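You operate a simulated robot arm through the tools that you are given. There is no shell and no other tool. Be economical: measure what you need, move in short steps, check, and stop when the job is done.

You are at the controls of a simulated robot arm. One attempt, no reset.

## Task
Scrub the muddy lid, then lid the bolted crate and draw the bolt.
Fine: use the scrub pad from the packing stand's drawer; it goes back and the drawer ends shut. What is to be rubbed or washed off counts as gone when no trace of it is left.

Only the result counts: the job must be done as asked and must still hold three seconds after the hand-in. Knocking over, shifting, dropping, spilling or breaking anything else fails it. A push-on lid holds only when it is set on centred and level and pressed home; a screw cap is set on level and turned clockwise until tight.

## Robot
A 6-joint arm with a two-finger parallel gripper on a trunk, on a base that drives. Base frame: it is fixed to the floor where the robot stands at the start and does not move with it; the origin is under the middle of the robot, x ahead of it, y to its left, z up. Readings come in cm, rad, newtons and seconds.
With the tool pointing down near the work surface it reaches from about 14 to 96 cm from the robot's upright axis, wherever it stands. Its first joint turns from -2.897 to 2.897 rad. Places, roughly: blue rocker [20, 60, 80]; crate lid (41x31x5 cm) [-1230, -1180, 60]; inside of the pad drawer [80, 10, 70]; pad drawer [80, 10, 70]; red rocker [60, 30, 80]; scrub pad (7x10x4 cm) [80, 10, 70]; size dial [40, 30, 70]; tally button [70, 30, 80]; zero button [90, 40, 90]. Payload 3.91 kg.
Tool frame: the origin (TCP) lies between the finger pads and is the grasp point; the fingertips stand 3 cm ahead of it; z points along the fingers, y is the line along which they close. The gripper opens to 11 cm. The fingers are 2 cm wide and 1 cm thick; the gripper's body (4.8 by 11.2 cm) begins 5.5 cm behind the TCP.
Orientation is that of the tool frame in the base frame, as [roll, pitch, yaw] about the fixed x, y, z axes, in that order (R = Rz(yaw) Ry(pitch) Rx(roll)). With the fingers straight down and closing along the base's y, the tool's x points along the base's -x, its y along +y and its z along -z.

## Interface
- The arm moves only by the tool apply_moves. Its argument "rows" is a list of rows, each an object of numbers (a shift or turn left out is 0, a gripper value left out holds the last): "tx", "ty", "tz": the shift along the base's x, y, z in cm; "rx", "ry", "rz": the turn, a rotation vector about the base's x, y, z in rad; "fingers": the gripper command, from -1 (shut) to 1 (fully open), values between in proportion. In form: [{"tx": .., "ty": .., "tz": .., "rx": .., "ry": .., "rz": .., "fingers": ..}, ...]. A call has 1 to 12 rows; each row is the pose to reach, as a shift and turn from the pose commanded when the call began. Rows are played at 5 a second. More than 5 cm and 0.15 rad between two rows, or a gripper value outside its range, and nothing of the call is played. A pose out of reach is approached as far as the arm can. The call stops where the force on the tool passes 40 N (or 10 N more than at its start, if that is more) or the arm is blocked; 0.2 s more then pass. Each finger travels about 15.3 cm/s and halts on what it meets, pressing with about 23 N; the grip force reading is that of the motor and also rises with nothing between the fingers. The clock runs only during rows and for 0.2 s after the last one: add rows that repeat a pose to give the fingers time. The reply holds the time, the measured pose of the TCP, the force on the tool along the base axes, the opening and the grip force, in the units named above and with some noise, with the torque about the TCP (base axes, N m) and any sound that the robot's microphone picked up.
- Cameras (640 x 400 px; columns grow to the right, rows downward): "scene" is now at [19.33, 24.69, 135.14]; the picture's right is [0.01, -1.00, 0.00], its down [-0.80, -0.01, -0.60] and it looks along [0.60, 0.01, -0.80] (base axes); focal length 214 px, centre (320, 200). "wrist" rides on the gripper at [7.2, 1.7, -10.3] in the tool frame; the picture's right is [-0.23, 0.97, 0.00], its down [-0.76, -0.18, -0.62] and it looks along [-0.61, -0.14, 0.78] (tool axes); focal length 222 px, centre (320, 200). There is no depth. A picture from a camera that has moved, and an enlarged one, comes with that camera's place and axes in the base frame and with its lens. The place of the scene camera against the robot may be out by one fixed shift of up to 2.5 cm in any direction.
- snapshot(camera): a new picture of that camera. No time passes.
- steer(legs): drives the robot by 1 to 6 legs, each [ahead, turn to the left] in cm and rad, along the robot's own axes; the way and the turn of a leg run together, so that a leg with both is an arc; at most 150 cm and 3.142 rad a leg. The arm and the cameras ride along, it lands a little off, and it stops where it bumps. It gives what a move gives.
- head_to(pan, tilt): turns the head with the scene camera to pan (to the left, within 2.094 rad either way) and tilt (down, from -0.506 to 1.204), counted from straight ahead of the robot. It gives what a move gives.
- zoom(camera, box): a new picture of the part [left, top, right, bottom] of that camera's present view, enlarged. No time passes.
- sign_off(): hands the job in; it is judged then, once.

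Work in short steps. Places have to be worked out from the pictures, the camera data and where the tool is seen: move nearer, look again, correct. Check each grasp and each placing, and mend what went wrong. You have 120 turns and 78 pictures in all, those below and enlarged ones among them. Open the gripper and draw the arm clear of the work before you hand the job in, unless the task says otherwise; then end with one line.

The tools are called after ">>>" as name(argument=value, ...) on one line, values as JSON. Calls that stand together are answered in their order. apply_moves: Moves the arm, as the interface text tells. Its arguments: {"type":"object","properties":{"rows":{"type":"array","items":{"type":"object","properties":{"tx":{"type":"number"},"ty":{"type":"number"},"tz":{"type":"number"},"rx":{"type":"number"},"ry":{"type":"number"},"rz":{"type":"number"},"fingers":{"type":"number"}}}}},"required":["rows"]} The other tools are called the same way: steer (legs) drives the base; head_to (pan, tilt) turns the head that bears the scene camera; snapshot (camera) takes a picture; zoom (camera, box) takes an enlarged picture of a part of a camera's view; sign_off () hands the job in.

At the start:

```text
time_s: 0.0
ee_pos: [63.68, -5.87, 126.06]
tcp_rot: [3.14, 0.0, 3.142]
force: [0.8, 0.0, -0.2]
moment: [0.01, 0.0, -0.01]
opening: 10.98
grip_force: 0.1
robot x, y, heading: [0.15, 0.08, -0.002]
head pan, tilt: [0.014, 0.93]
```

scene: 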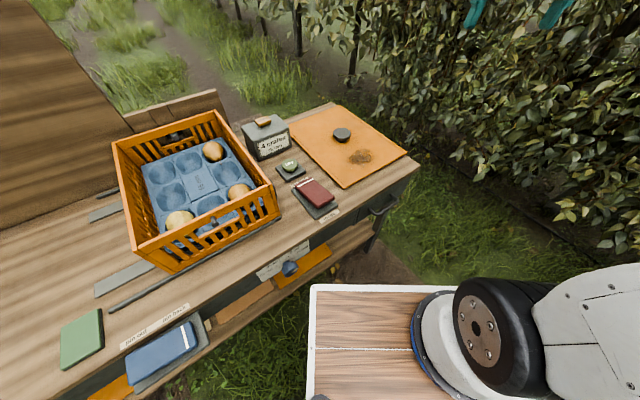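
wrist: 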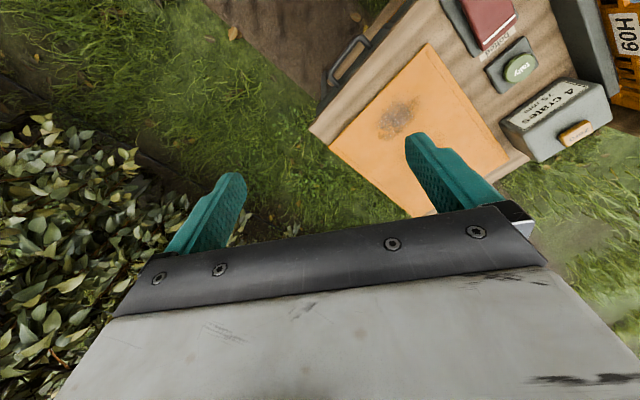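

The scene shows an orange panel with a knob and a mud patch on the stand, though the listed lid place is about 17 m away. I'll zoom in to see the stand's parts.

>>> zoom(camera="scene", box=[230, 90, 430, 215])

>>> zoom(camera="scene", box=[90, 90, 300, 300])

>>> zoom(camera="scene", box=[40, 200, 400, 400])

```text
3.20 times, centred on (330, 152) of scene
camera zoom: at [19.33, 24.69, 135.14], right [0.01, -1.0, 0.0], down [-0.8, -0.01, -0.6], along [0.6, 0.01, -0.8], focal length 686 px, centre (288, 352)
```

zoom: 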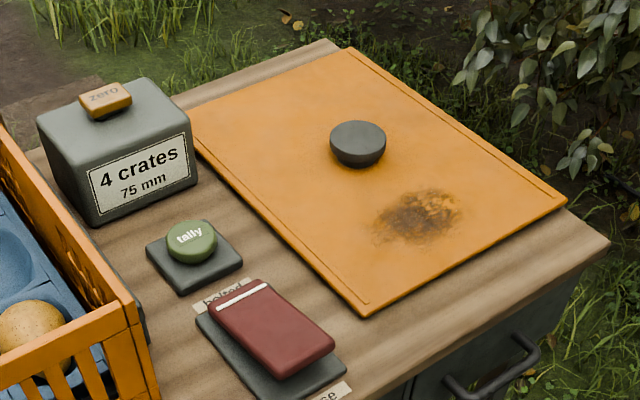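

```text
1.90 times, centred on (195, 195) of scene
camera zoom: at [19.33, 24.69, 135.14], right [0.01, -1.0, 0.0], down [-0.8, -0.01, -0.6], along [0.6, 0.01, -0.8], focal length 408 px, centre (558, 210)
```

zoom: 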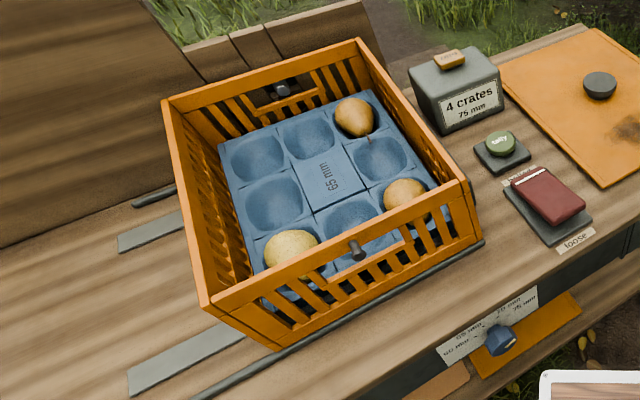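

```text
1.78 times, centred on (220, 300) of scene
camera zoom: at [19.33, 24.69, 135.14], right [0.01, -1.0, 0.0], down [-0.8, -0.01, -0.6], along [0.6, 0.01, -0.8], focal length 381 px, centre (498, 22)
```

zoom: 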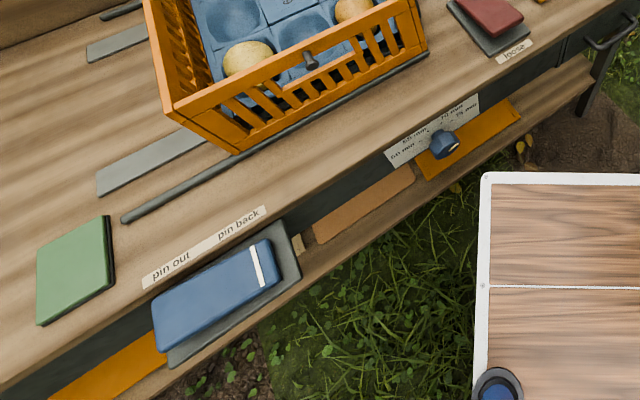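

The panel on the stand measures about 41x31 cm and is muddy, so it is the lid. The listed place must be wrong. I'll tilt the head down to see the robot's own footprint and the drawer.

>>> head_to(pan=0.3, tilt=1.2)

>>> snapshot(camera="scene")

```text
time_s: 0.8
ee_pos: [63.69, -5.81, 126.05]
tcp_rot: [3.141, -0.001, -3.14]
force: [-0.2, 0.3, -0.2]
moment: [0.0, -0.02, 0.0]
opening: 10.97
grip_force: 0.0
robot x, y, heading: [0.28, -0.12, -0.0]
head pan, tilt: [0.3, 1.201]
```

```text
72 pictures are left
camera scene: at [17.29, 26.24, 133.38], right [0.29, -0.96, 0.0], down [-0.89, -0.27, -0.36], along [0.35, 0.11, -0.93], focal length 214 px, centre (320, 200)
```

scene: 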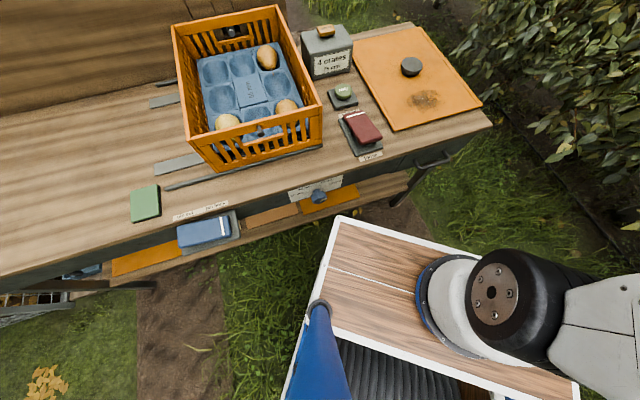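

The robot's deck front is around x≈40, and the stand's front edge lies about 56 cm off along a heading of ~0.63 rad. I'll turn to face the stand and look.

>>> steer(legs=[[0, 0.63]])

>>> head_to(pan=0.0, tilt=0.95)

>>> snapshot(camera="scene")

```text
time_s: 2.9
ee_pos: [55.13, 32.46, 126.01]
tcp_rot: [-3.141, 0.0, -2.519]
force: [-0.1, -0.8, 0.0]
moment: [0.01, 0.0, 0.02]
opening: 11.01
grip_force: 0.1
robot x, y, heading: [0.13, -0.44, 0.625]
head pan, tilt: [0.3, 1.201]
```

```text
time_s: 3.7
ee_pos: [55.24, 32.33, 125.96]
tcp_rot: [3.141, 0.001, -2.522]
force: [0.4, -0.3, -0.4]
moment: [0.03, -0.01, 0.03]
opening: 11.01
grip_force: 0.0
robot x, y, heading: [0.16, 0.04, 0.622]
head pan, tilt: [0.0, 0.949]
```

```text
71 pictures are left
camera scene: at [1.72, 32.01, 134.99], right [0.58, -0.81, 0.0], down [-0.66, -0.47, -0.58], along [0.47, 0.34, -0.81], focal length 214 px, centre (320, 200)
```

scene: 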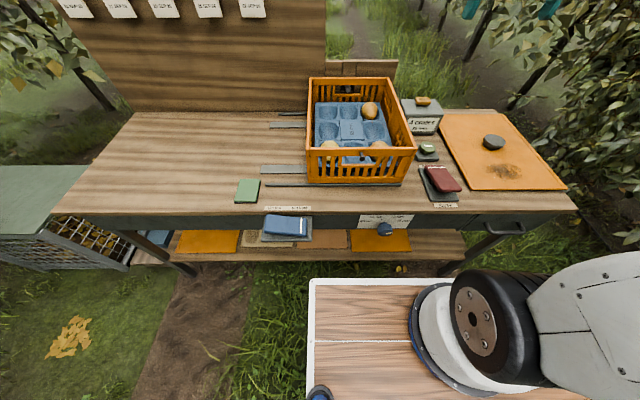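

The stand is now square ahead. I'll read the paper notes on the back board and the labels on the front.

>>> head_to(pan=0.35, tilt=0.5)

>>> snapshot(camera="scene")

```text
time_s: 4.6
ee_pos: [55.08, 32.35, 126.04]
tcp_rot: [-3.141, -0.001, -2.521]
force: [-0.4, 0.7, 0.6]
moment: [-0.01, 0.0, 0.01]
opening: 10.99
grip_force: 0.1
robot x, y, heading: [-0.12, 0.39, 0.616]
head pan, tilt: [0.351, 0.499]
```

```text
70 pictures are left
camera scene: at [0.95, 35.28, 138.74], right [0.83, -0.56, 0.0], down [-0.27, -0.4, -0.88], along [0.49, 0.72, -0.48], focal length 214 px, centre (320, 200)
```

scene: 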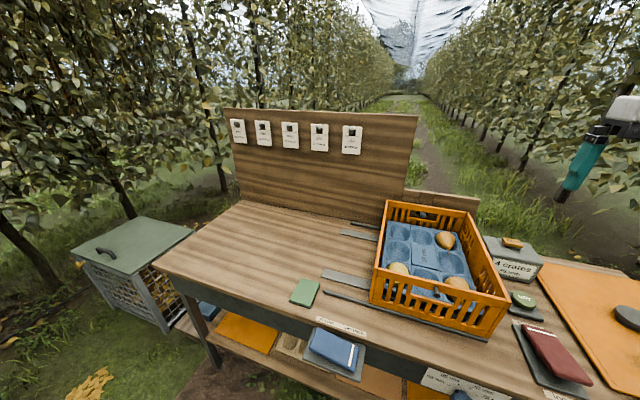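

I'll read the cards and the crate up close.

>>> zoom(camera="scene", box=[220, 105, 380, 205])

>>> zoom(camera="scene", box=[350, 190, 640, 400])

```text
4.00 times, centred on (300, 155) of scene
camera zoom: at [0.95, 35.28, 138.74], right [0.83, -0.56, 0.0], down [-0.27, -0.4, -0.88], along [0.49, 0.72, -0.48], focal length 858 px, centre (400, 380)
```

zoom: 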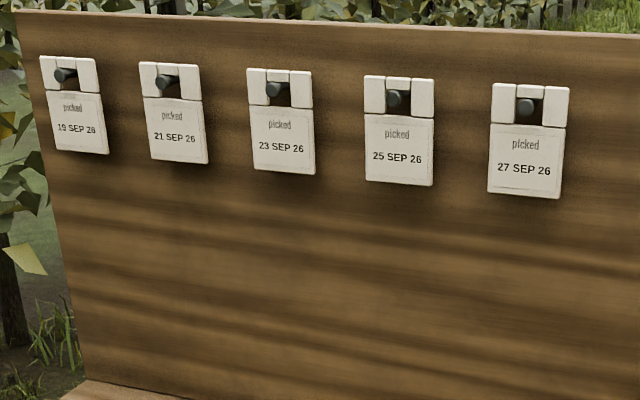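

```text
1.90 times, centred on (495, 295) of scene
camera zoom: at [0.95, 35.28, 138.74], right [0.83, -0.56, 0.0], down [-0.27, -0.4, -0.88], along [0.49, 0.72, -0.48], focal length 408 px, centre (-13, 19)
```

zoom: 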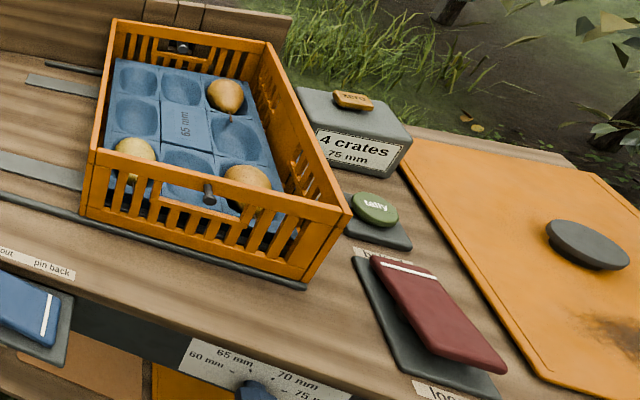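

The rocker seems pressed at "bolted", so the crate is held. The lid and crate centres are ~90 cm from the axis, so I'll drive 8 cm closer.

>>> steer(legs=[[8, 0]])

>>> head_to(pan=-0.2, tilt=1.0)

>>> snapshot(camera="scene")

```text
time_s: 5.6
ee_pos: [61.48, 36.97, 126.08]
tcp_rot: [3.14, -0.001, -2.52]
force: [0.5, 0.0, 0.5]
moment: [0.0, -0.02, 0.01]
opening: 10.99
grip_force: 0.0
robot x, y, heading: [6.1, 4.65, 0.623]
head pan, tilt: [0.351, 0.499]
```

```text
time_s: 6.6
ee_pos: [61.56, 36.99, 126.03]
tcp_rot: [-3.141, 0.0, -2.521]
force: [0.5, 0.9, 0.1]
moment: [0.0, -0.02, -0.05]
opening: 11.0
grip_force: 0.0
robot x, y, heading: [6.5, 4.29, 0.621]
head pan, tilt: [-0.201, 1.0]
```

```text
67 pictures are left
camera scene: at [8.47, 35.17, 134.64], right [0.41, -0.91, 0.0], down [-0.77, -0.35, -0.54], along [0.49, 0.22, -0.84], focal length 214 px, centre (320, 200)
```

scene: 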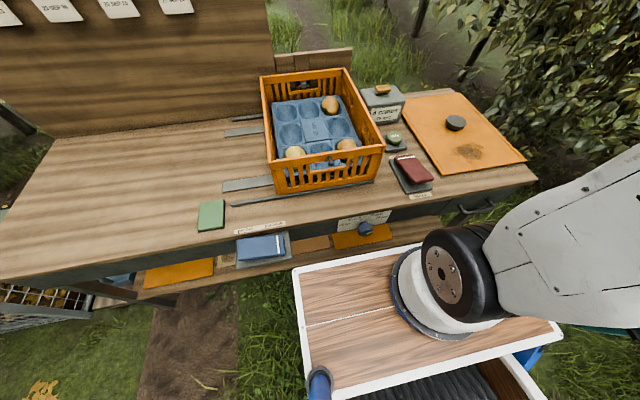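

The way is clear, and the handle is judged near [66.6, 1.5, 70]. I'll bring the arm above and in front of the handle for a wrist view.

>>> apply_moves(rows=[{"tx": 0.1, "ty": -3.8, "tz": -2.6}, {"tx": 0.2, "ty": -7.7, "tz": -5.2}, {"tx": 0.3, "ty": -11.5, "tz": -7.8}, {"tx": 0.4, "ty": -15.4, "tz": -10.4}, {"tx": 0.5, "ty": -19.2, "tz": -13}, {"tx": 0.6, "ty": -23, "tz": -15.6}, {"tx": 0.7, "ty": -26.9, "tz": -18.2}, {"tx": 0.8, "ty": -30.7, "tz": -20.8}, {"tx": 0.9, "ty": -34.6, "tz": -23.4}, {"tx": 1, "ty": -38.4, "tz": -26}])

>>> snapshot(camera="wrist")

```text
time_s: 8.8
ee_pos: [62.5, -1.88, 99.81]
tcp_rot: [3.14, -0.001, -2.519]
force: [-0.7, 0.4, 0.2]
moment: [-0.01, -0.01, 0.0]
opening: 11.0
grip_force: 0.1
robot x, y, heading: [6.44, 4.47, 0.617]
head pan, tilt: [-0.201, 1.0]
```

```text
66 pictures are left
camera wrist: at [55.7, -4.72, 110.17], right [-0.38, 0.92, 0.0], down [0.72, 0.3, 0.62], along [0.58, 0.24, -0.78], focal length 222 px, centre (320, 200)
```

wrist: 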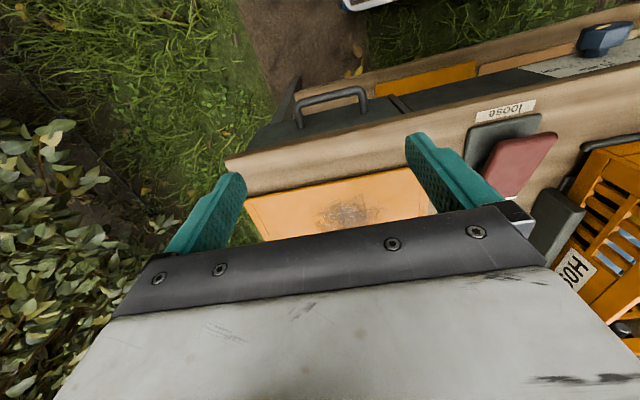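

The handle bar is seen near [63.5, 0.5, ~73], running along the front. I'll lower for a second view to triangulate.

>>> apply_moves(rows=[{"tx": -2, "ty": -1.4, "tz": -4}, {"tx": -4, "ty": -2.9, "tz": -8}, {"tx": -6.5, "ty": -4.7, "tz": -11}])

>>> snapshot(camera="wrist")

```text
time_s: 9.6
ee_pos: [55.97, -6.37, 89.02]
tcp_rot: [-3.14, 0.001, -2.521]
force: [-0.2, -0.1, 0.6]
moment: [-0.04, 0.03, -0.05]
opening: 11.0
grip_force: 0.0
robot x, y, heading: [5.94, 4.54, 0.625]
head pan, tilt: [-0.201, 1.0]
```

```text
65 pictures are left
camera wrist: at [48.92, -9.32, 99.36], right [-0.38, 0.92, 0.0], down [0.72, 0.3, 0.62], along [0.58, 0.24, -0.78], focal length 222 px, centre (320, 200)
```

wrist: 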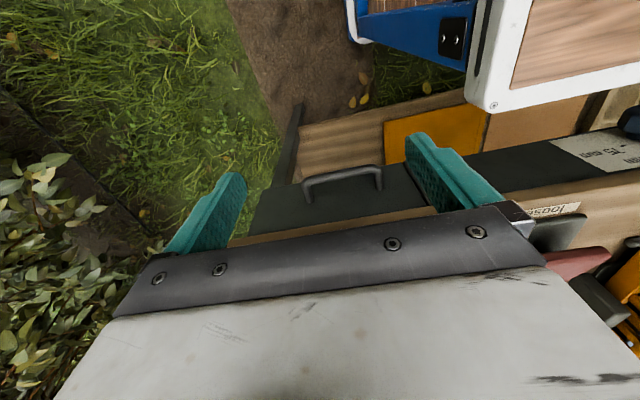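

Triangulated: bar centre ≈ [63.9, 0.5, 72]. I'll zoom to see how far it stands off the drawer front.

>>> zoom(camera="wrist", box=[240, 120, 440, 245])

```text
3.20 times, centred on (340, 182) of wrist
camera zoom: at [48.92, -9.32, 99.36], right [-0.38, 0.92, 0.0], down [0.72, 0.3, 0.62], along [0.58, 0.24, -0.78], focal length 711 px, centre (256, 256)
```

zoom: 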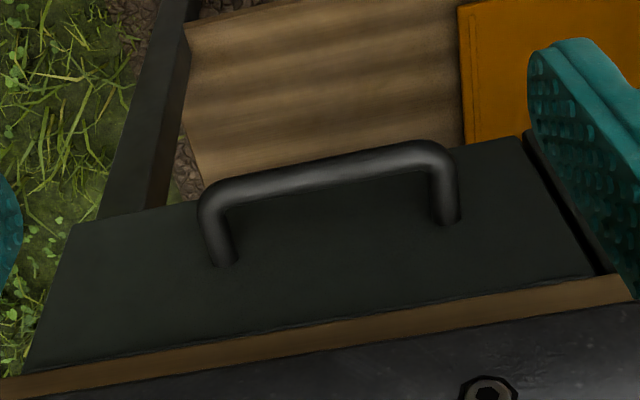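

The bar stands off about 3.5 cm. I'll turn the gripper 90° so the fingers close across the bar, with the opening near 7 cm, above the place where the rear finger drops behind the bar.

>>> apply_moves(rows=[{"tx": 0.5, "ty": 0.5, "rz": 0.143, "fingers": 0.27}, {"tx": 1, "ty": 1, "rz": 0.286}, {"tx": 1.7, "ty": 1.5, "rz": 0.429}, {"tx": 2.2, "ty": 2, "rz": 0.572}, {"tx": 2.8, "ty": 2.6, "rz": 0.715}, {"tx": 3.4, "ty": 3.1, "rz": 0.858}, {"tx": 4, "ty": 3.6, "rz": 1.0}, {"tx": 4.5, "ty": 4.1, "rz": 1.143}, {"tx": 5.1, "ty": 4.7, "rz": 1.286}, {"tx": 5.7, "ty": 5.2, "rz": 1.43}, {"tx": 6.2, "ty": 5.7, "rz": 1.571}, {"tx": 6.2, "ty": 5.7, "rz": 1.571, "tz": -4}])

>>> snapshot(camera="wrist")

```text
time_s: 12.2
ee_pos: [61.95, -0.35, 85.2]
tcp_rot: [3.141, 0.001, -0.947]
force: [0.4, 0.0, 0.0]
moment: [0.01, -0.02, 0.0]
opening: 6.97
grip_force: 0.1
robot x, y, heading: [6.18, 4.68, 0.623]
head pan, tilt: [-0.201, 1.0]
```

```text
63 pictures are left
camera wrist: at [64.84, -7.17, 95.5], right [-0.92, -0.38, 0.0], down [-0.3, 0.72, 0.62], along [-0.24, 0.58, -0.78], focal length 222 px, centre (320, 200)
```

wrist: 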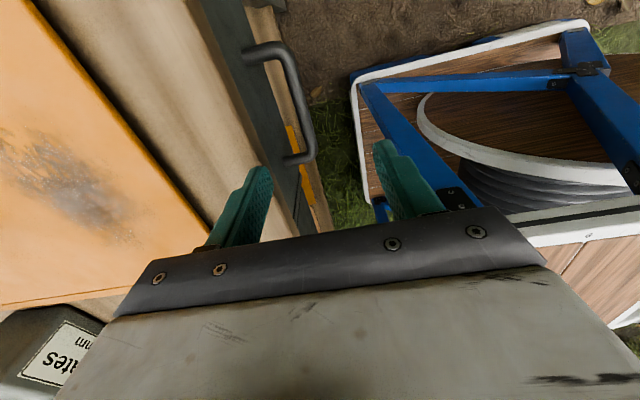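

The rear finger lines up with the gap behind the bar (n≈53.6–54.6 of 53.1–55.4). I'll lower it in.

>>> apply_moves(rows=[{"tz": -4}, {"tz": -8}, {"tz": -10}, {"tz": -11.7}])

>>> snapshot(camera="wrist")

```text
time_s: 13.2
ee_pos: [62.27, -0.32, 74.56]
tcp_rot: [-3.14, -0.003, -0.946]
force: [-15.1, 0.5, 32.6]
moment: [1.57, -1.54, 0.68]
opening: 6.78
grip_force: 0.0
robot x, y, heading: [6.62, 4.87, 0.62]
head pan, tilt: [-0.201, 1.0]
stopped in row 4: the force on the tool passed its limit at 108 N (the readings are from after the stop); the commanded pose is now the measured one
```

```text
62 pictures are left
camera wrist: at [64.98, -7.27, 84.84], right [-0.92, -0.38, 0.0], down [-0.3, 0.72, 0.62], along [-0.24, 0.57, -0.78], focal length 222 px, centre (320, 200)
```

wrist: 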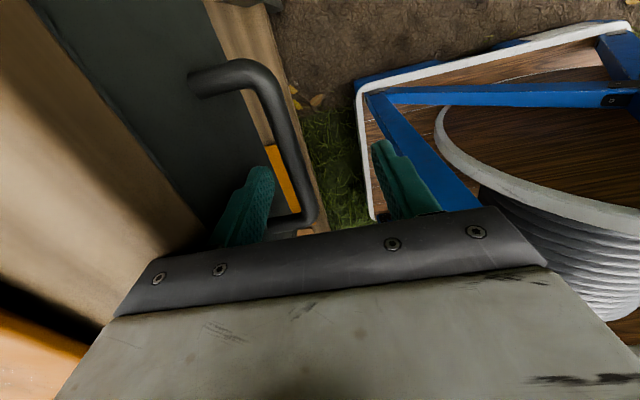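

The body has touched the table-top edge (top ≈ z 80). I'll raise, open to 9 cm while moving the centre 1 cm back so the finger stays in the gap, then go lower.

>>> apply_moves(rows=[{"tz": 2.5}, {"tz": 2.5, "tx": -0.95, "ty": -0.7, "fingers": 0.63}, {"tz": 2.5, "tx": -0.95, "ty": -0.7, "fingers": 0.63}, {"tz": 0, "tx": -0.95, "ty": -0.7}, {"tz": -2, "tx": -0.95, "ty": -0.7}])

```text
time_s: 14.4
ee_pos: [61.4, -1.04, 72.48]
tcp_rot: [-3.139, -0.004, -0.948]
force: [0.3, 0.3, -0.4]
moment: [0.02, -0.02, 0.01]
opening: 8.96
grip_force: 0.1
robot x, y, heading: [6.43, 4.6, 0.624]
head pan, tilt: [-0.201, 1.0]
```

The finger hangs free behind the bar. I'll pull the drawer straight out.

>>> apply_moves(rows=[{"tx": -1.6, "ty": -1.17}, {"tx": -3.3, "ty": -2.3}, {"tx": -4.9, "ty": -3.5}, {"tx": -6.5, "ty": -4.7}, {"tx": -8.1, "ty": -5.8}, {"tx": -9.8, "ty": -7}, {"tx": -11.4, "ty": -8.2}, {"tx": -13, "ty": -9.3}])

>>> snapshot(camera="wrist")

```text
time_s: 16.2
ee_pos: [48.31, -10.33, 72.24]
tcp_rot: [3.139, -0.004, -0.949]
force: [0.7, -0.5, 0.2]
moment: [-0.03, 0.01, 0.0]
opening: 8.95
grip_force: 0.1
robot x, y, heading: [6.18, 4.46, 0.626]
head pan, tilt: [-0.201, 1.0]
```

```text
61 pictures are left
camera wrist: at [51.15, -17.34, 82.66], right [-0.92, -0.38, 0.0], down [-0.3, 0.73, 0.62], along [-0.24, 0.57, -0.78], focal length 222 px, centre (320, 200)
```

wrist: 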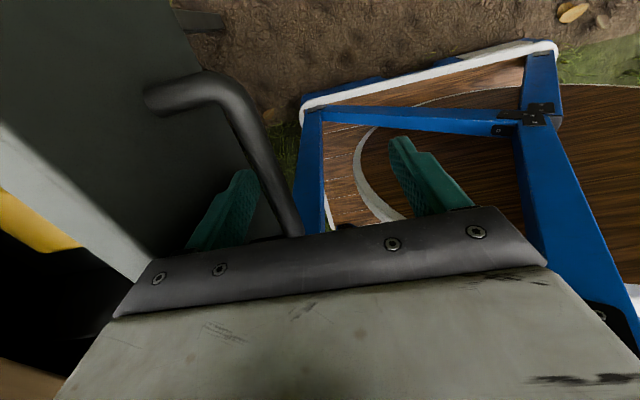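

The drawer is open and something yellow lies inside. I'll raise straight up and turn back to the original yaw for a view inside.

>>> apply_moves(rows=[{"tz": 4}, {"tz": 8, "rz": -0.143}, {"tz": 12, "rz": -0.286}, {"tz": 15, "rz": -0.429}, {"tz": 18, "rz": -0.572}, {"tz": 20, "rz": -0.715}, {"tz": 22, "rz": -0.858}, {"tz": 22, "rz": -1.0}, {"tz": 22, "rz": -1.143}, {"tz": 22, "rz": -1.286}, {"tz": 22, "rz": -1.43}, {"tz": 22, "rz": -1.571}])

>>> snapshot(camera="wrist")

```text
time_s: 18.8
ee_pos: [48.38, -10.42, 94.39]
tcp_rot: [-3.14, -0.001, -2.522]
force: [-0.2, 0.0, 0.1]
moment: [0.01, 0.01, 0.0]
opening: 8.97
grip_force: 0.0
robot x, y, heading: [6.0, 4.54, 0.623]
head pan, tilt: [-0.201, 1.0]
```

```text
60 pictures are left
camera wrist: at [41.46, -13.24, 104.72], right [-0.38, 0.92, 0.0], down [0.72, 0.3, 0.62], along [0.58, 0.24, -0.78], focal length 222 px, centre (320, 200)
```

wrist: 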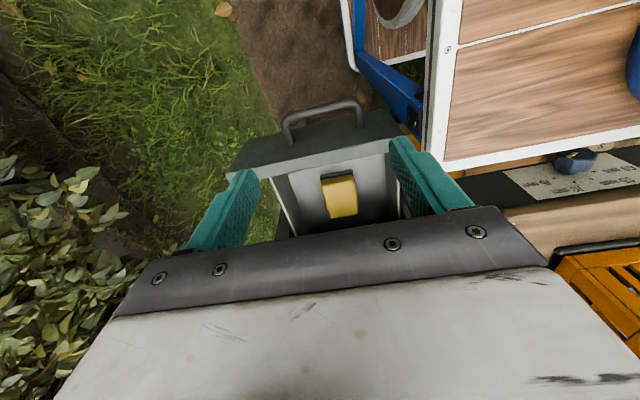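

The pad sits in the drawer; zooming for its pose.

>>> zoom(camera="wrist", box=[220, 90, 440, 240])

```text
2.67 times, centred on (330, 165) of wrist
camera zoom: at [41.46, -13.24, 104.72], right [-0.38, 0.92, 0.0], down [0.72, 0.3, 0.62], along [0.58, 0.24, -0.78], focal length 592 px, centre (293, 293)
```

zoom: 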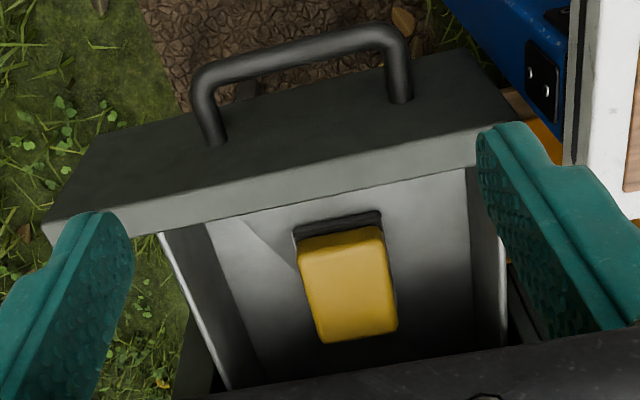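

I need a second view for the pad's height, so I'll move 9 cm ahead.

>>> apply_moves(rows=[{"tx": 3.6, "ty": 2.6}, {"tx": 7.3, "ty": 5.2}])

>>> zoom(camera="wrist", box=[220, 60, 440, 210])

```text
time_s: 19.4
ee_pos: [55.66, -5.24, 94.46]
tcp_rot: [-3.14, -0.002, -2.52]
force: [-0.5, -1.2, -1.0]
moment: [-0.03, -0.02, 0.04]
opening: 8.98
grip_force: 0.0
robot x, y, heading: [6.15, 4.95, 0.627]
head pan, tilt: [-0.201, 1.0]
```

```text
2.67 times, centred on (330, 135) of wrist
camera zoom: at [48.69, -8.09, 104.77], right [-0.38, 0.92, 0.0], down [0.72, 0.3, 0.62], along [0.58, 0.24, -0.78], focal length 592 px, centre (293, 373)
```

zoom: 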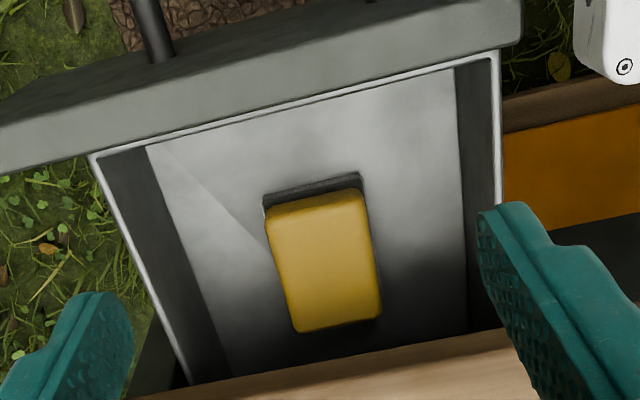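

Pad top centre ≈ [64.5, 0.65, 71.3], aligned with the drawer. The far end lies just under the table edge, so I'll grip it slightly nearer, with the body clear of the edge.

>>> apply_moves(rows=[{"tx": 3.6, "ty": 2.3, "tz": -2, "fingers": 0.82}, {"tx": 7.2, "ty": 4.7, "tz": -4}, {"tx": 7.2, "ty": 4.7, "tz": -9}, {"tx": 7.2, "ty": 4.7, "tz": -13}])

>>> snapshot(camera="wrist")

```text
time_s: 20.4
ee_pos: [62.89, -0.42, 81.22]
tcp_rot: [-3.139, -0.002, -2.52]
force: [-0.2, 0.6, -0.1]
moment: [0.0, -0.03, -0.04]
opening: 10.0
grip_force: 0.0
robot x, y, heading: [6.61, 4.64, 0.627]
head pan, tilt: [-0.201, 1.0]
```

```text
57 pictures are left
camera wrist: at [55.93, -3.35, 91.6], right [-0.38, 0.92, 0.0], down [0.72, 0.3, 0.62], along [0.58, 0.24, -0.78], focal length 222 px, centre (320, 200)
```

wrist: 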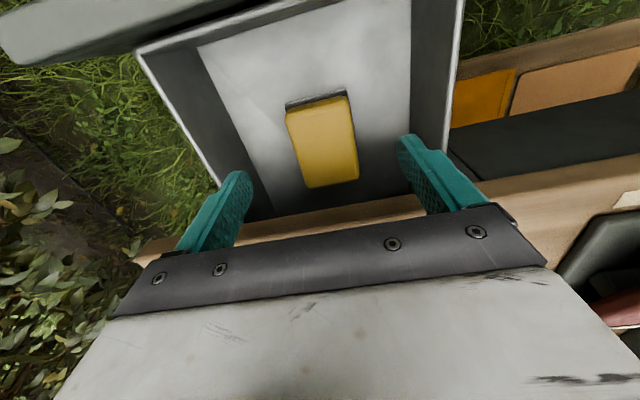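

The pad is where I reckoned. I'll descend to it and close.

>>> apply_moves(rows=[{"tz": -4}, {"tz": -7}, {"tz": -9.3}, {"tz": -9.3, "fingers": 0.2}, {"tz": -9.3, "fingers": -0.2}, {"tz": -9.3, "fingers": -0.2}])

```text
time_s: 21.8
ee_pos: [62.71, -0.56, 72.16]
tcp_rot: [-3.14, -0.002, -2.519]
force: [0.0, 0.4, -0.2]
moment: [0.01, -0.04, -0.05]
opening: 6.34
grip_force: 23.7
robot x, y, heading: [6.24, 4.45, 0.625]
head pan, tilt: [-0.201, 1.0]
```

Gripped at 6.3 cm. I'll lift slightly, slide it 4 cm toward me clear of the table edge, then lift.

>>> apply_moves(rows=[{"tz": 1}, {"tz": 1.2, "tx": -1.6, "ty": -1.15}, {"tz": 1.2, "tx": -3.2, "ty": -2.3}, {"tz": 5, "tx": -3.4, "ty": -2.4}, {"tz": 9, "tx": -3.4, "ty": -2.4}, {"tz": 13, "tx": -3.4, "ty": -2.4}, {"tz": 17, "tx": -3.4, "ty": -2.4}])

>>> snapshot(camera="wrist")

```text
time_s: 23.4
ee_pos: [59.56, -2.79, 89.03]
tcp_rot: [-3.14, -0.002, -2.52]
force: [0.0, -0.4, -0.9]
moment: [-0.03, 0.04, 0.01]
opening: 6.3
grip_force: 22.3
robot x, y, heading: [6.39, 4.37, 0.625]
head pan, tilt: [-0.201, 1.0]
```

```text
56 pictures are left
camera wrist: at [52.65, -5.66, 99.44], right [-0.38, 0.92, 0.0], down [0.72, 0.3, 0.62], along [0.57, 0.24, -0.78], focal length 222 px, centre (320, 200)
```

wrist: 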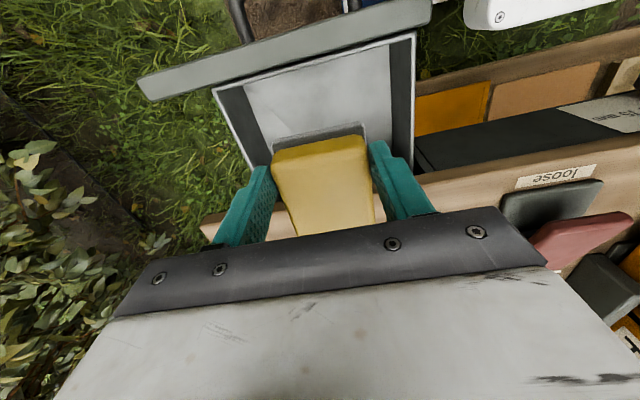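

The pad is held firmly. Next, a closer look at the mud from the scene camera before scrubbing.

>>> zoom(camera="scene", box=[390, 80, 550, 180])

```text
4.00 times, centred on (470, 130) of scene
camera zoom: at [8.51, 35.14, 134.64], right [0.41, -0.91, 0.0], down [-0.77, -0.34, -0.54], along [0.49, 0.22, -0.84], focal length 858 px, centre (-280, 480)
```

zoom: 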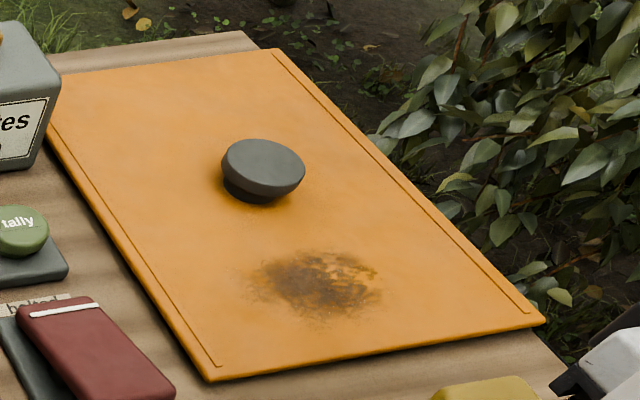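

Mud centre ≈ [78.1, 8.4], ~11 cm across the lid and ~8 cm along it; the lid top is ≈ z 81.5. I'll carry the pad above it.

>>> apply_moves(rows=[{"tz": 2}, {"tx": 3.4, "ty": 2, "tz": 3}, {"tx": 6.8, "ty": 4, "tz": 3}, {"tx": 10.2, "ty": 6.1, "tz": 3}, {"tx": 13.6, "ty": 8.1, "tz": 3}, {"tx": 17, "ty": 10.2, "tz": 3}, {"tx": 17, "ty": 10.2, "tz": -0.5}])

>>> zoom(camera="scene", box=[390, 80, 550, 180])

```text
time_s: 25.0
ee_pos: [76.68, 7.27, 88.4]
tcp_rot: [-3.14, -0.001, -2.518]
force: [-0.2, 0.8, 0.2]
moment: [-0.03, -0.02, 0.02]
opening: 6.32
grip_force: 23.3
robot x, y, heading: [6.15, 4.63, 0.62]
head pan, tilt: [-0.201, 1.0]
```

```text
4.00 times, centred on (470, 130) of scene
camera zoom: at [8.45, 35.16, 134.64], right [0.41, -0.91, 0.0], down [-0.77, -0.34, -0.54], along [0.49, 0.22, -0.84], focal length 858 px, centre (-280, 480)
```

zoom: 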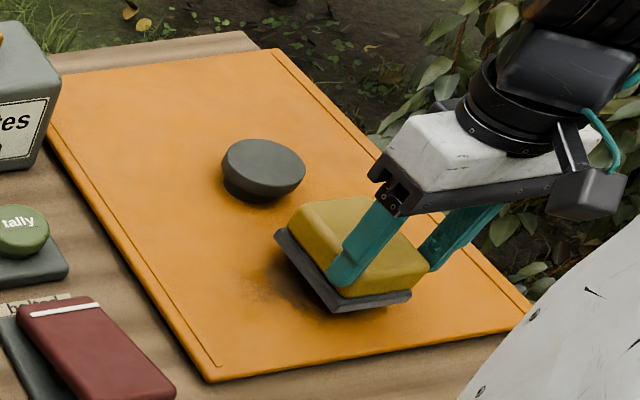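

The pad hovers over the mud. I'll lower it gently until it touches.

>>> apply_moves(rows=[{"tz": -0.5}, {"tz": -1}, {"tz": -1.4}])

```text
time_s: 25.8
ee_pos: [76.51, 7.33, 87.07]
tcp_rot: [-3.14, -0.002, -2.518]
force: [-0.2, 0.4, 0.0]
moment: [0.02, 0.02, 0.03]
opening: 6.32
grip_force: 23.1
robot x, y, heading: [6.32, 4.63, 0.625]
head pan, tilt: [-0.201, 1.0]
```

No contact yet; continuing down.

>>> apply_moves(rows=[{"tz": -0.3}, {"tz": -0.6}])

```text
time_s: 26.4
ee_pos: [76.65, 7.37, 86.74]
tcp_rot: [-3.139, 0.0, -2.519]
force: [-0.9, 2.1, 21.5]
moment: [0.11, 0.07, -0.04]
opening: 6.32
grip_force: 23.0
robot x, y, heading: [5.99, 4.41, 0.624]
head pan, tilt: [-0.201, 1.0]
```

Contact at TCP z≈86.7 with 21 N. I'll ease off slightly and do one gentle stroke to test that the lid doesn't slide.

>>> apply_moves(rows=[{"tz": 0.12}, {"tz": 0.12, "tx": -0.87, "ty": 1.22}, {"tz": 0.12, "tx": -1.75, "ty": 2.44}, {"tz": 0.12, "tx": -2.6, "ty": 3.65}, {"tz": 0.12, "tx": -1.75, "ty": 2.44}, {"tz": 0.12, "tx": -0.87, "ty": 1.22}, {"tz": 0.12}, {"tz": 0.12, "tx": 0.87, "ty": -1.22}, {"tz": 0.12, "tx": 1.75, "ty": -2.44}, {"tz": 0.12, "tx": 2.6, "ty": -3.65}, {"tz": 0.12, "tx": 1.3, "ty": -1.8}, {"tz": 0.12}])

>>> zoom(camera="scene", box=[390, 80, 550, 180])

```text
time_s: 29.0
ee_pos: [76.53, 7.21, 86.7]
tcp_rot: [-3.138, -0.003, -2.518]
force: [2.0, -0.8, 13.6]
moment: [-0.1, 0.02, 0.05]
opening: 6.31
grip_force: 23.2
robot x, y, heading: [6.23, 4.61, 0.62]
head pan, tilt: [-0.201, 1.0]
```

```text
4.00 times, centred on (470, 130) of scene
camera zoom: at [8.45, 35.15, 134.64], right [0.41, -0.91, 0.0], down [-0.77, -0.34, -0.54], along [0.49, 0.22, -0.84], focal length 858 px, centre (-280, 480)
```

zoom: 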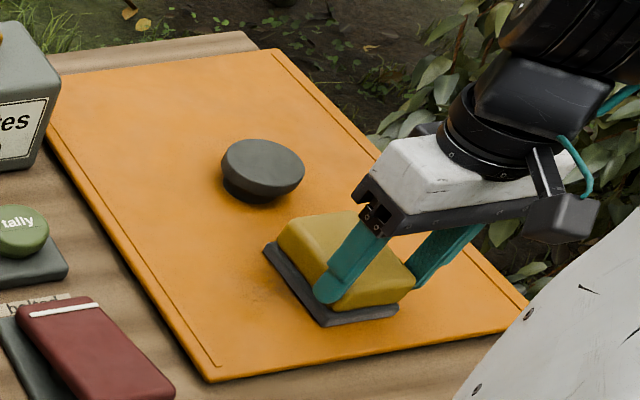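

The lid stayed put and the mud is coming off. I'll do more strokes, shifting along n as well.

>>> apply_moves(rows=[{"tx": -1.5, "ty": 2}, {"tx": -3, "ty": 4.1}, {"tx": -4.2, "ty": 3.2}, {"tx": -2.8, "ty": 1.2}, {"tx": -1.4, "ty": -0.9}, {"tx": 0, "ty": -2.9}, {"tx": 1.3, "ty": -4.7}, {"tx": 3.2, "ty": -4.2}, {"tx": 1.9, "ty": -1.5}, {"tx": 0.1, "ty": 1}, {"tx": -1.7, "ty": 3.5}, {"tx": 0, "ty": 0}])

>>> apply_moves(rows=[{"tx": 1.2, "ty": 0.9}, {"tx": -0.3, "ty": 3}, {"tx": -1.8, "ty": 5}, {"tx": -0.3, "ty": 3}, {"tx": 1.2, "ty": 0.9}, {"tx": 2.6, "ty": -1.2}, {"tx": 4, "ty": -3.2}, {"tx": 2.6, "ty": -1.2}, {"tx": 0, "ty": 0}, {"tx": 0, "ty": 0, "tz": 3}, {"tx": -4, "ty": -3, "tz": 6}, {"tx": -8, "ty": -6, "tz": 6}])

>>> zoom(camera="scene", box=[410, 110, 538, 190])

```text
time_s: 31.6
ee_pos: [76.65, 7.41, 86.69]
tcp_rot: [-3.14, -0.001, -2.518]
force: [-0.3, 0.3, -0.2]
moment: [-0.05, -0.01, 0.0]
opening: 6.31
grip_force: 23.2
robot x, y, heading: [5.94, 4.41, 0.62]
head pan, tilt: [-0.201, 1.0]
```

```text
refused: row 11 steps farther than a row can; nothing moved
```

```text
5.00 times, centred on (474, 150) of scene
camera zoom: at [8.46, 35.17, 134.64], right [0.41, -0.91, 0.0], down [-0.77, -0.35, -0.54], along [0.49, 0.22, -0.84], focal length 1072 px, centre (-450, 450)
```

zoom: 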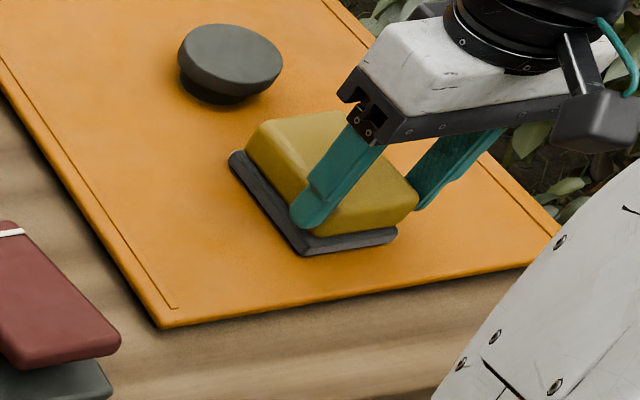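

No trace is visible around the pad now. I'll lift and draw back to look under it.

>>> apply_moves(rows=[{"tz": 3}, {"tx": -2.5, "ty": -1.8, "tz": 6}, {"tx": -6, "ty": -4.3, "tz": 6}, {"tx": -9, "ty": -6.5, "tz": 6}, {"tx": -12, "ty": -8.6, "tz": 6}])

>>> zoom(camera="scene", box=[410, 110, 538, 190])

>>> snapshot(camera="wrist")

```text
time_s: 32.8
ee_pos: [64.76, -1.25, 92.68]
tcp_rot: [-3.14, -0.003, -2.518]
force: [0.1, 0.3, -0.8]
moment: [-0.04, 0.01, 0.02]
opening: 6.31
grip_force: 22.7
robot x, y, heading: [6.16, 4.69, 0.627]
head pan, tilt: [-0.201, 1.0]
```

```text
5.00 times, centred on (474, 150) of scene
camera zoom: at [8.49, 35.17, 134.64], right [0.41, -0.91, 0.0], down [-0.77, -0.34, -0.54], along [0.49, 0.22, -0.84], focal length 1072 px, centre (-450, 450)
```

zoom: 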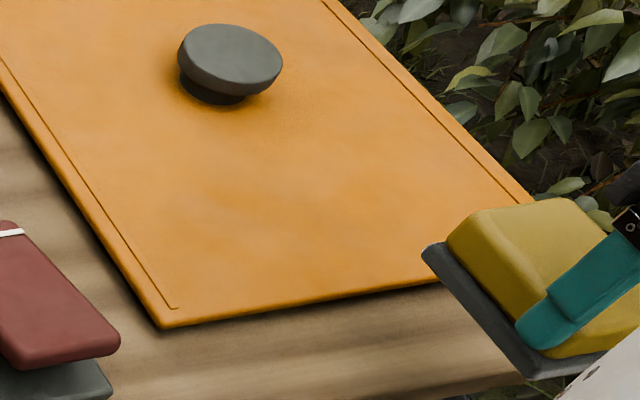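

```text
50 pictures are left
camera wrist: at [57.77, -4.05, 103.04], right [-0.38, 0.92, 0.0], down [0.72, 0.3, 0.62], along [0.57, 0.24, -0.78], focal length 222 px, centre (320, 200)
```

wrist: 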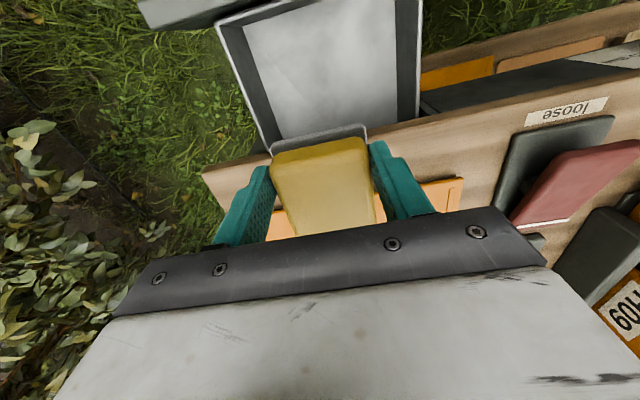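

It looks clean; I'll check once more at higher magnification for faint traces.

>>> zoom(camera="scene", box=[440, 125, 504, 165])

```text
10.00 times, centred on (472, 145) of scene
camera zoom: at [8.49, 35.17, 134.64], right [0.41, -0.91, 0.0], down [-0.77, -0.34, -0.54], along [0.49, 0.22, -0.84], focal length 2145 px, centre (-1200, 750)
```

zoom: 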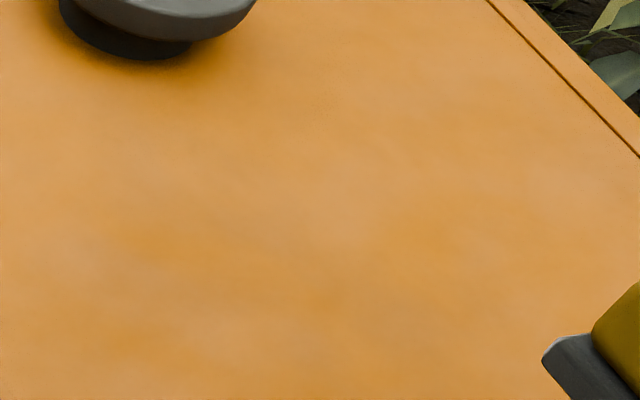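

Essentially clean, but to be sure no faint trace remains I'll make one wider extra pass over the whole area, keeping clear of the knob.

>>> apply_moves(rows=[{"tx": 3.66, "ty": 2.62}, {"tx": 7.3, "ty": 5.24}, {"tx": 10.57, "ty": 7.58}, {"tx": 10.57, "ty": 7.58, "tz": -4}, {"tx": 10.57, "ty": 7.58, "tz": -6.15}, {"tx": 8.82, "ty": 10.02, "tz": -6.15}, {"tx": 7.07, "ty": 12.45, "tz": -6.15}, {"tx": 8.82, "ty": 10.02, "tz": -6.15}, {"tx": 10.57, "ty": 7.58, "tz": -6.15}, {"tx": 12.32, "ty": 5.14, "tz": -6.15}, {"tx": 14.06, "ty": 2.7, "tz": -6.15}, {"tx": 15.23, "ty": 1.07, "tz": -6.15}])

>>> apply_moves(rows=[{"tx": 2.44, "ty": 1.75}, {"tx": 4.47, "ty": 3.2}, {"tx": 2.84, "ty": 2.04}, {"tx": 1.09, "ty": 4.48}, {"tx": -0.65, "ty": 6.9}, {"tx": -2.4, "ty": 9.35}, {"tx": -4.15, "ty": 11.8}, {"tx": -5.9, "ty": 14.2}, {"tx": -7.5, "ty": 13.1}, {"tx": -5.77, "ty": 10.6}, {"tx": -4.02, "ty": 8.2}, {"tx": -4.02, "ty": 8.2, "tz": 4}])

```text
time_s: 35.4
ee_pos: [79.71, -0.28, 86.54]
tcp_rot: [-3.14, -0.004, -2.518]
force: [0.7, 0.5, 3.5]
moment: [0.02, 0.1, -0.04]
opening: 6.3
grip_force: 22.7
robot x, y, heading: [6.48, 4.5, 0.62]
head pan, tilt: [-0.201, 1.0]
```

```text
time_s: 38.0
ee_pos: [75.49, 8.08, 90.54]
tcp_rot: [-3.141, -0.005, -2.516]
force: [-0.3, 0.4, -0.9]
moment: [-0.03, 0.0, 0.04]
opening: 6.28
grip_force: 23.2
robot x, y, heading: [6.45, 4.65, 0.623]
head pan, tilt: [-0.201, 1.0]
```

Now I'll return the pad to above the drawer, on the same line it came out.

>>> apply_moves(rows=[{"tz": 2}, {"tx": -4, "ty": -2.75, "tz": 2}, {"tx": -8, "ty": -5.5, "tz": 2}, {"tx": -12, "ty": -8.3, "tz": 2}, {"tx": -16.15, "ty": -11.05, "tz": 2}, {"tx": -16.15, "ty": -11.05, "tz": -2.5}, {"tx": -16.15, "ty": -11.05, "tz": -7}])

>>> snapshot(camera="wrist")

>>> zoom(camera="scene", box=[410, 100, 538, 180])

```text
time_s: 39.6
ee_pos: [59.47, -2.93, 83.63]
tcp_rot: [-3.138, -0.002, -2.518]
force: [-0.3, -1.1, -0.2]
moment: [0.03, 0.02, -0.04]
opening: 6.34
grip_force: 23.5
robot x, y, heading: [6.53, 4.5, 0.623]
head pan, tilt: [-0.201, 1.0]
```

```text
48 pictures are left
camera wrist: at [52.49, -5.78, 93.91], right [-0.38, 0.92, 0.0], down [0.72, 0.3, 0.62], along [0.58, 0.24, -0.78], focal length 222 px, centre (320, 200)
```

wrist: 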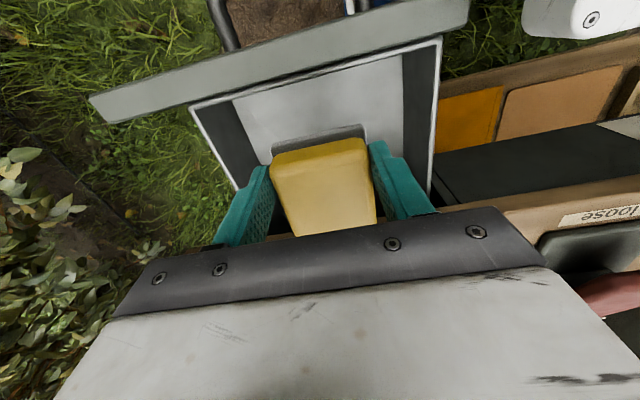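

```text
5.00 times, centred on (474, 140) of scene
camera zoom: at [8.43, 35.16, 134.64], right [0.41, -0.91, 0.0], down [-0.77, -0.35, -0.54], along [0.49, 0.22, -0.84], focal length 1072 px, centre (-450, 500)
```

zoom: 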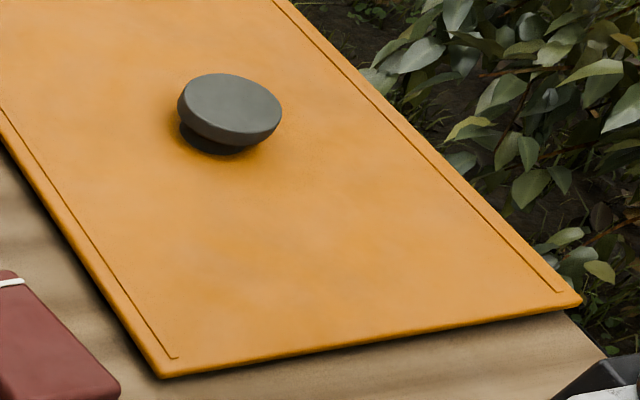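

The front area is clean; there may be tiny specks right beside the knob, so I'll check that spot closely before putting the pad away.

>>> zoom(camera="scene", box=[448, 120, 488, 145])

```text
16.00 times, centred on (468, 132) of scene
camera zoom: at [8.43, 35.16, 134.64], right [0.41, -0.91, 0.0], down [-0.77, -0.35, -0.54], along [0.49, 0.22, -0.84], focal length 3432 px, centre (-2048, 1280)
```

zoom: 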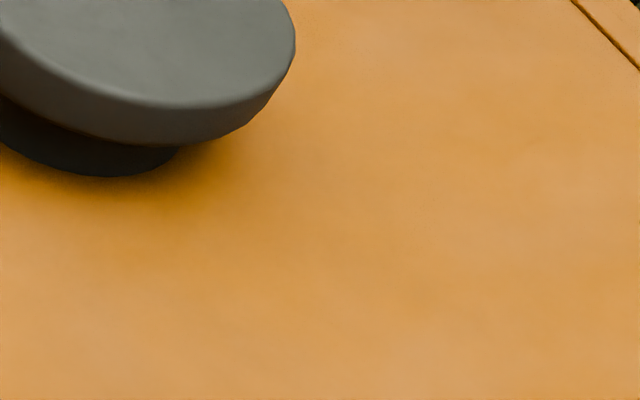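

The lid is clean. Lowering the pad into the drawer.

>>> apply_moves(rows=[{"tz": -4}, {"tz": -8}, {"tz": -10}, {"tz": -10.9}, {"tz": -11.2}])

```text
time_s: 40.8
ee_pos: [59.61, -2.91, 72.31]
tcp_rot: [-3.14, -0.002, -2.52]
force: [0.2, -0.1, -0.5]
moment: [0.0, 0.0, 0.02]
opening: 6.3
grip_force: 23.3
robot x, y, heading: [6.24, 4.5, 0.621]
head pan, tilt: [-0.201, 1.0]
```

>>> apply_moves(rows=[{"tz": -0.2}, {"tz": -0.4}, {"tz": -0.6}])

```text
time_s: 41.6
ee_pos: [59.63, -2.94, 71.76]
tcp_rot: [-3.14, -0.002, -2.52]
force: [-0.5, 0.2, -0.1]
moment: [0.0, 0.03, -0.01]
opening: 6.3
grip_force: 23.0
robot x, y, heading: [6.14, 4.78, 0.624]
head pan, tilt: [-0.201, 1.0]
```

Still no contact (the pad has slid up a little in the grip from scrubbing), so I'll go down further.

>>> apply_moves(rows=[{"tz": -0.25}, {"tz": -0.5}, {"tz": -0.7}])

```text
time_s: 42.4
ee_pos: [59.4, -3.14, 71.11]
tcp_rot: [-3.138, -0.001, -2.518]
force: [-1.2, 1.7, 31.1]
moment: [-0.15, -0.12, 0.05]
opening: 6.34
grip_force: 22.9
robot x, y, heading: [6.28, 4.48, 0.622]
head pan, tilt: [-0.201, 1.0]
```

Contact with the drawer floor. I'll ease up slightly, open, and lift away.

>>> apply_moves(rows=[{"tz": 0.3}, {"tz": 0.3, "fingers": 0.4}, {"tz": 0.3, "fingers": 0.7}, {"tz": 0.3, "fingers": 0.7}, {"tz": 4}, {"tz": 8}, {"tz": 12}, {"tz": 16}])

>>> snapshot(camera="wrist")

```text
time_s: 44.2
ee_pos: [59.59, -2.86, 87.14]
tcp_rot: [-3.138, -0.002, -2.518]
force: [0.5, 0.7, 0.5]
moment: [-0.02, -0.01, 0.0]
opening: 9.34
grip_force: 0.1
robot x, y, heading: [6.49, 4.58, 0.624]
head pan, tilt: [-0.201, 1.0]
```

```text
45 pictures are left
camera wrist: at [52.64, -5.81, 97.45], right [-0.38, 0.92, 0.0], down [0.72, 0.3, 0.62], along [0.57, 0.24, -0.78], focal length 222 px, centre (320, 200)
```

wrist: 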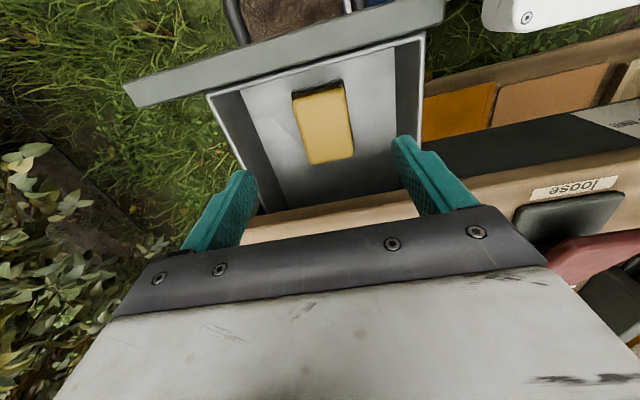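

The pad lies in the drawer. Next, with the fingers closed, I'll go down in front of the handle bar to push it shut.

>>> apply_moves(rows=[{"tx": -4, "ty": -2.9, "tz": 1, "fingers": -1}, {"tx": -8, "ty": -5.7, "tz": 1}, {"tx": -12.2, "ty": -8.7, "tz": 1}, {"tx": -12.2, "ty": -8.7, "tz": -4}, {"tx": -12.2, "ty": -8.7, "tz": -8}, {"tx": -12.2, "ty": -8.7, "tz": -12}, {"tx": -12.2, "ty": -8.7, "tz": -15}])

>>> snapshot(camera="wrist")

```text
refused: row 1 steps farther than a row can; nothing moved
```

```text
44 pictures are left
camera wrist: at [52.64, -5.81, 97.45], right [-0.38, 0.92, 0.0], down [0.72, 0.3, 0.62], along [0.57, 0.24, -0.78], focal length 222 px, centre (320, 200)
```

wrist: 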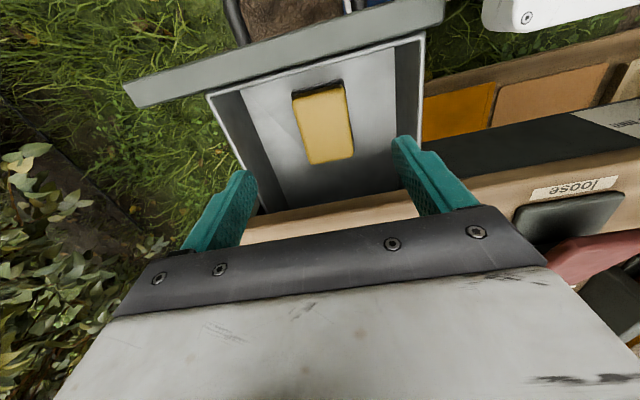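

One step was too long; repeating it in shorter steps.

>>> apply_moves(rows=[{"tx": -3.2, "ty": -2.3, "tz": 1, "fingers": -1}, {"tx": -6.4, "ty": -4.6, "tz": 1}, {"tx": -9.6, "ty": -6.8, "tz": 1}, {"tx": -12.2, "ty": -8.7, "tz": 1}, {"tx": -12.2, "ty": -8.7, "tz": -3}, {"tx": -12.2, "ty": -8.7, "tz": -7}, {"tx": -12.2, "ty": -8.7, "tz": -11}, {"tx": -12.2, "ty": -8.7, "tz": -14.5}])

>>> snapshot(camera="wrist")

```text
time_s: 46.0
ee_pos: [47.26, -11.76, 72.61]
tcp_rot: [-3.141, -0.001, -2.519]
force: [0.3, 0.1, -0.5]
moment: [0.0, -0.03, -0.03]
opening: 0.0
grip_force: 23.1
robot x, y, heading: [6.21, 4.66, 0.622]
head pan, tilt: [-0.201, 1.0]
```

```text
43 pictures are left
camera wrist: at [40.43, -14.55, 83.0], right [-0.38, 0.92, 0.0], down [0.72, 0.3, 0.62], along [0.57, 0.24, -0.78], focal length 222 px, centre (320, 200)
```

wrist: 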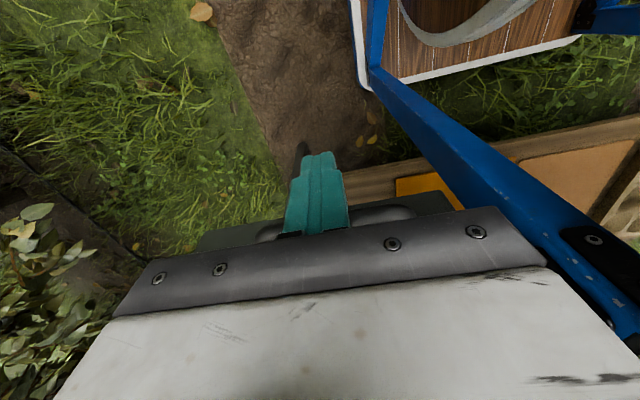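

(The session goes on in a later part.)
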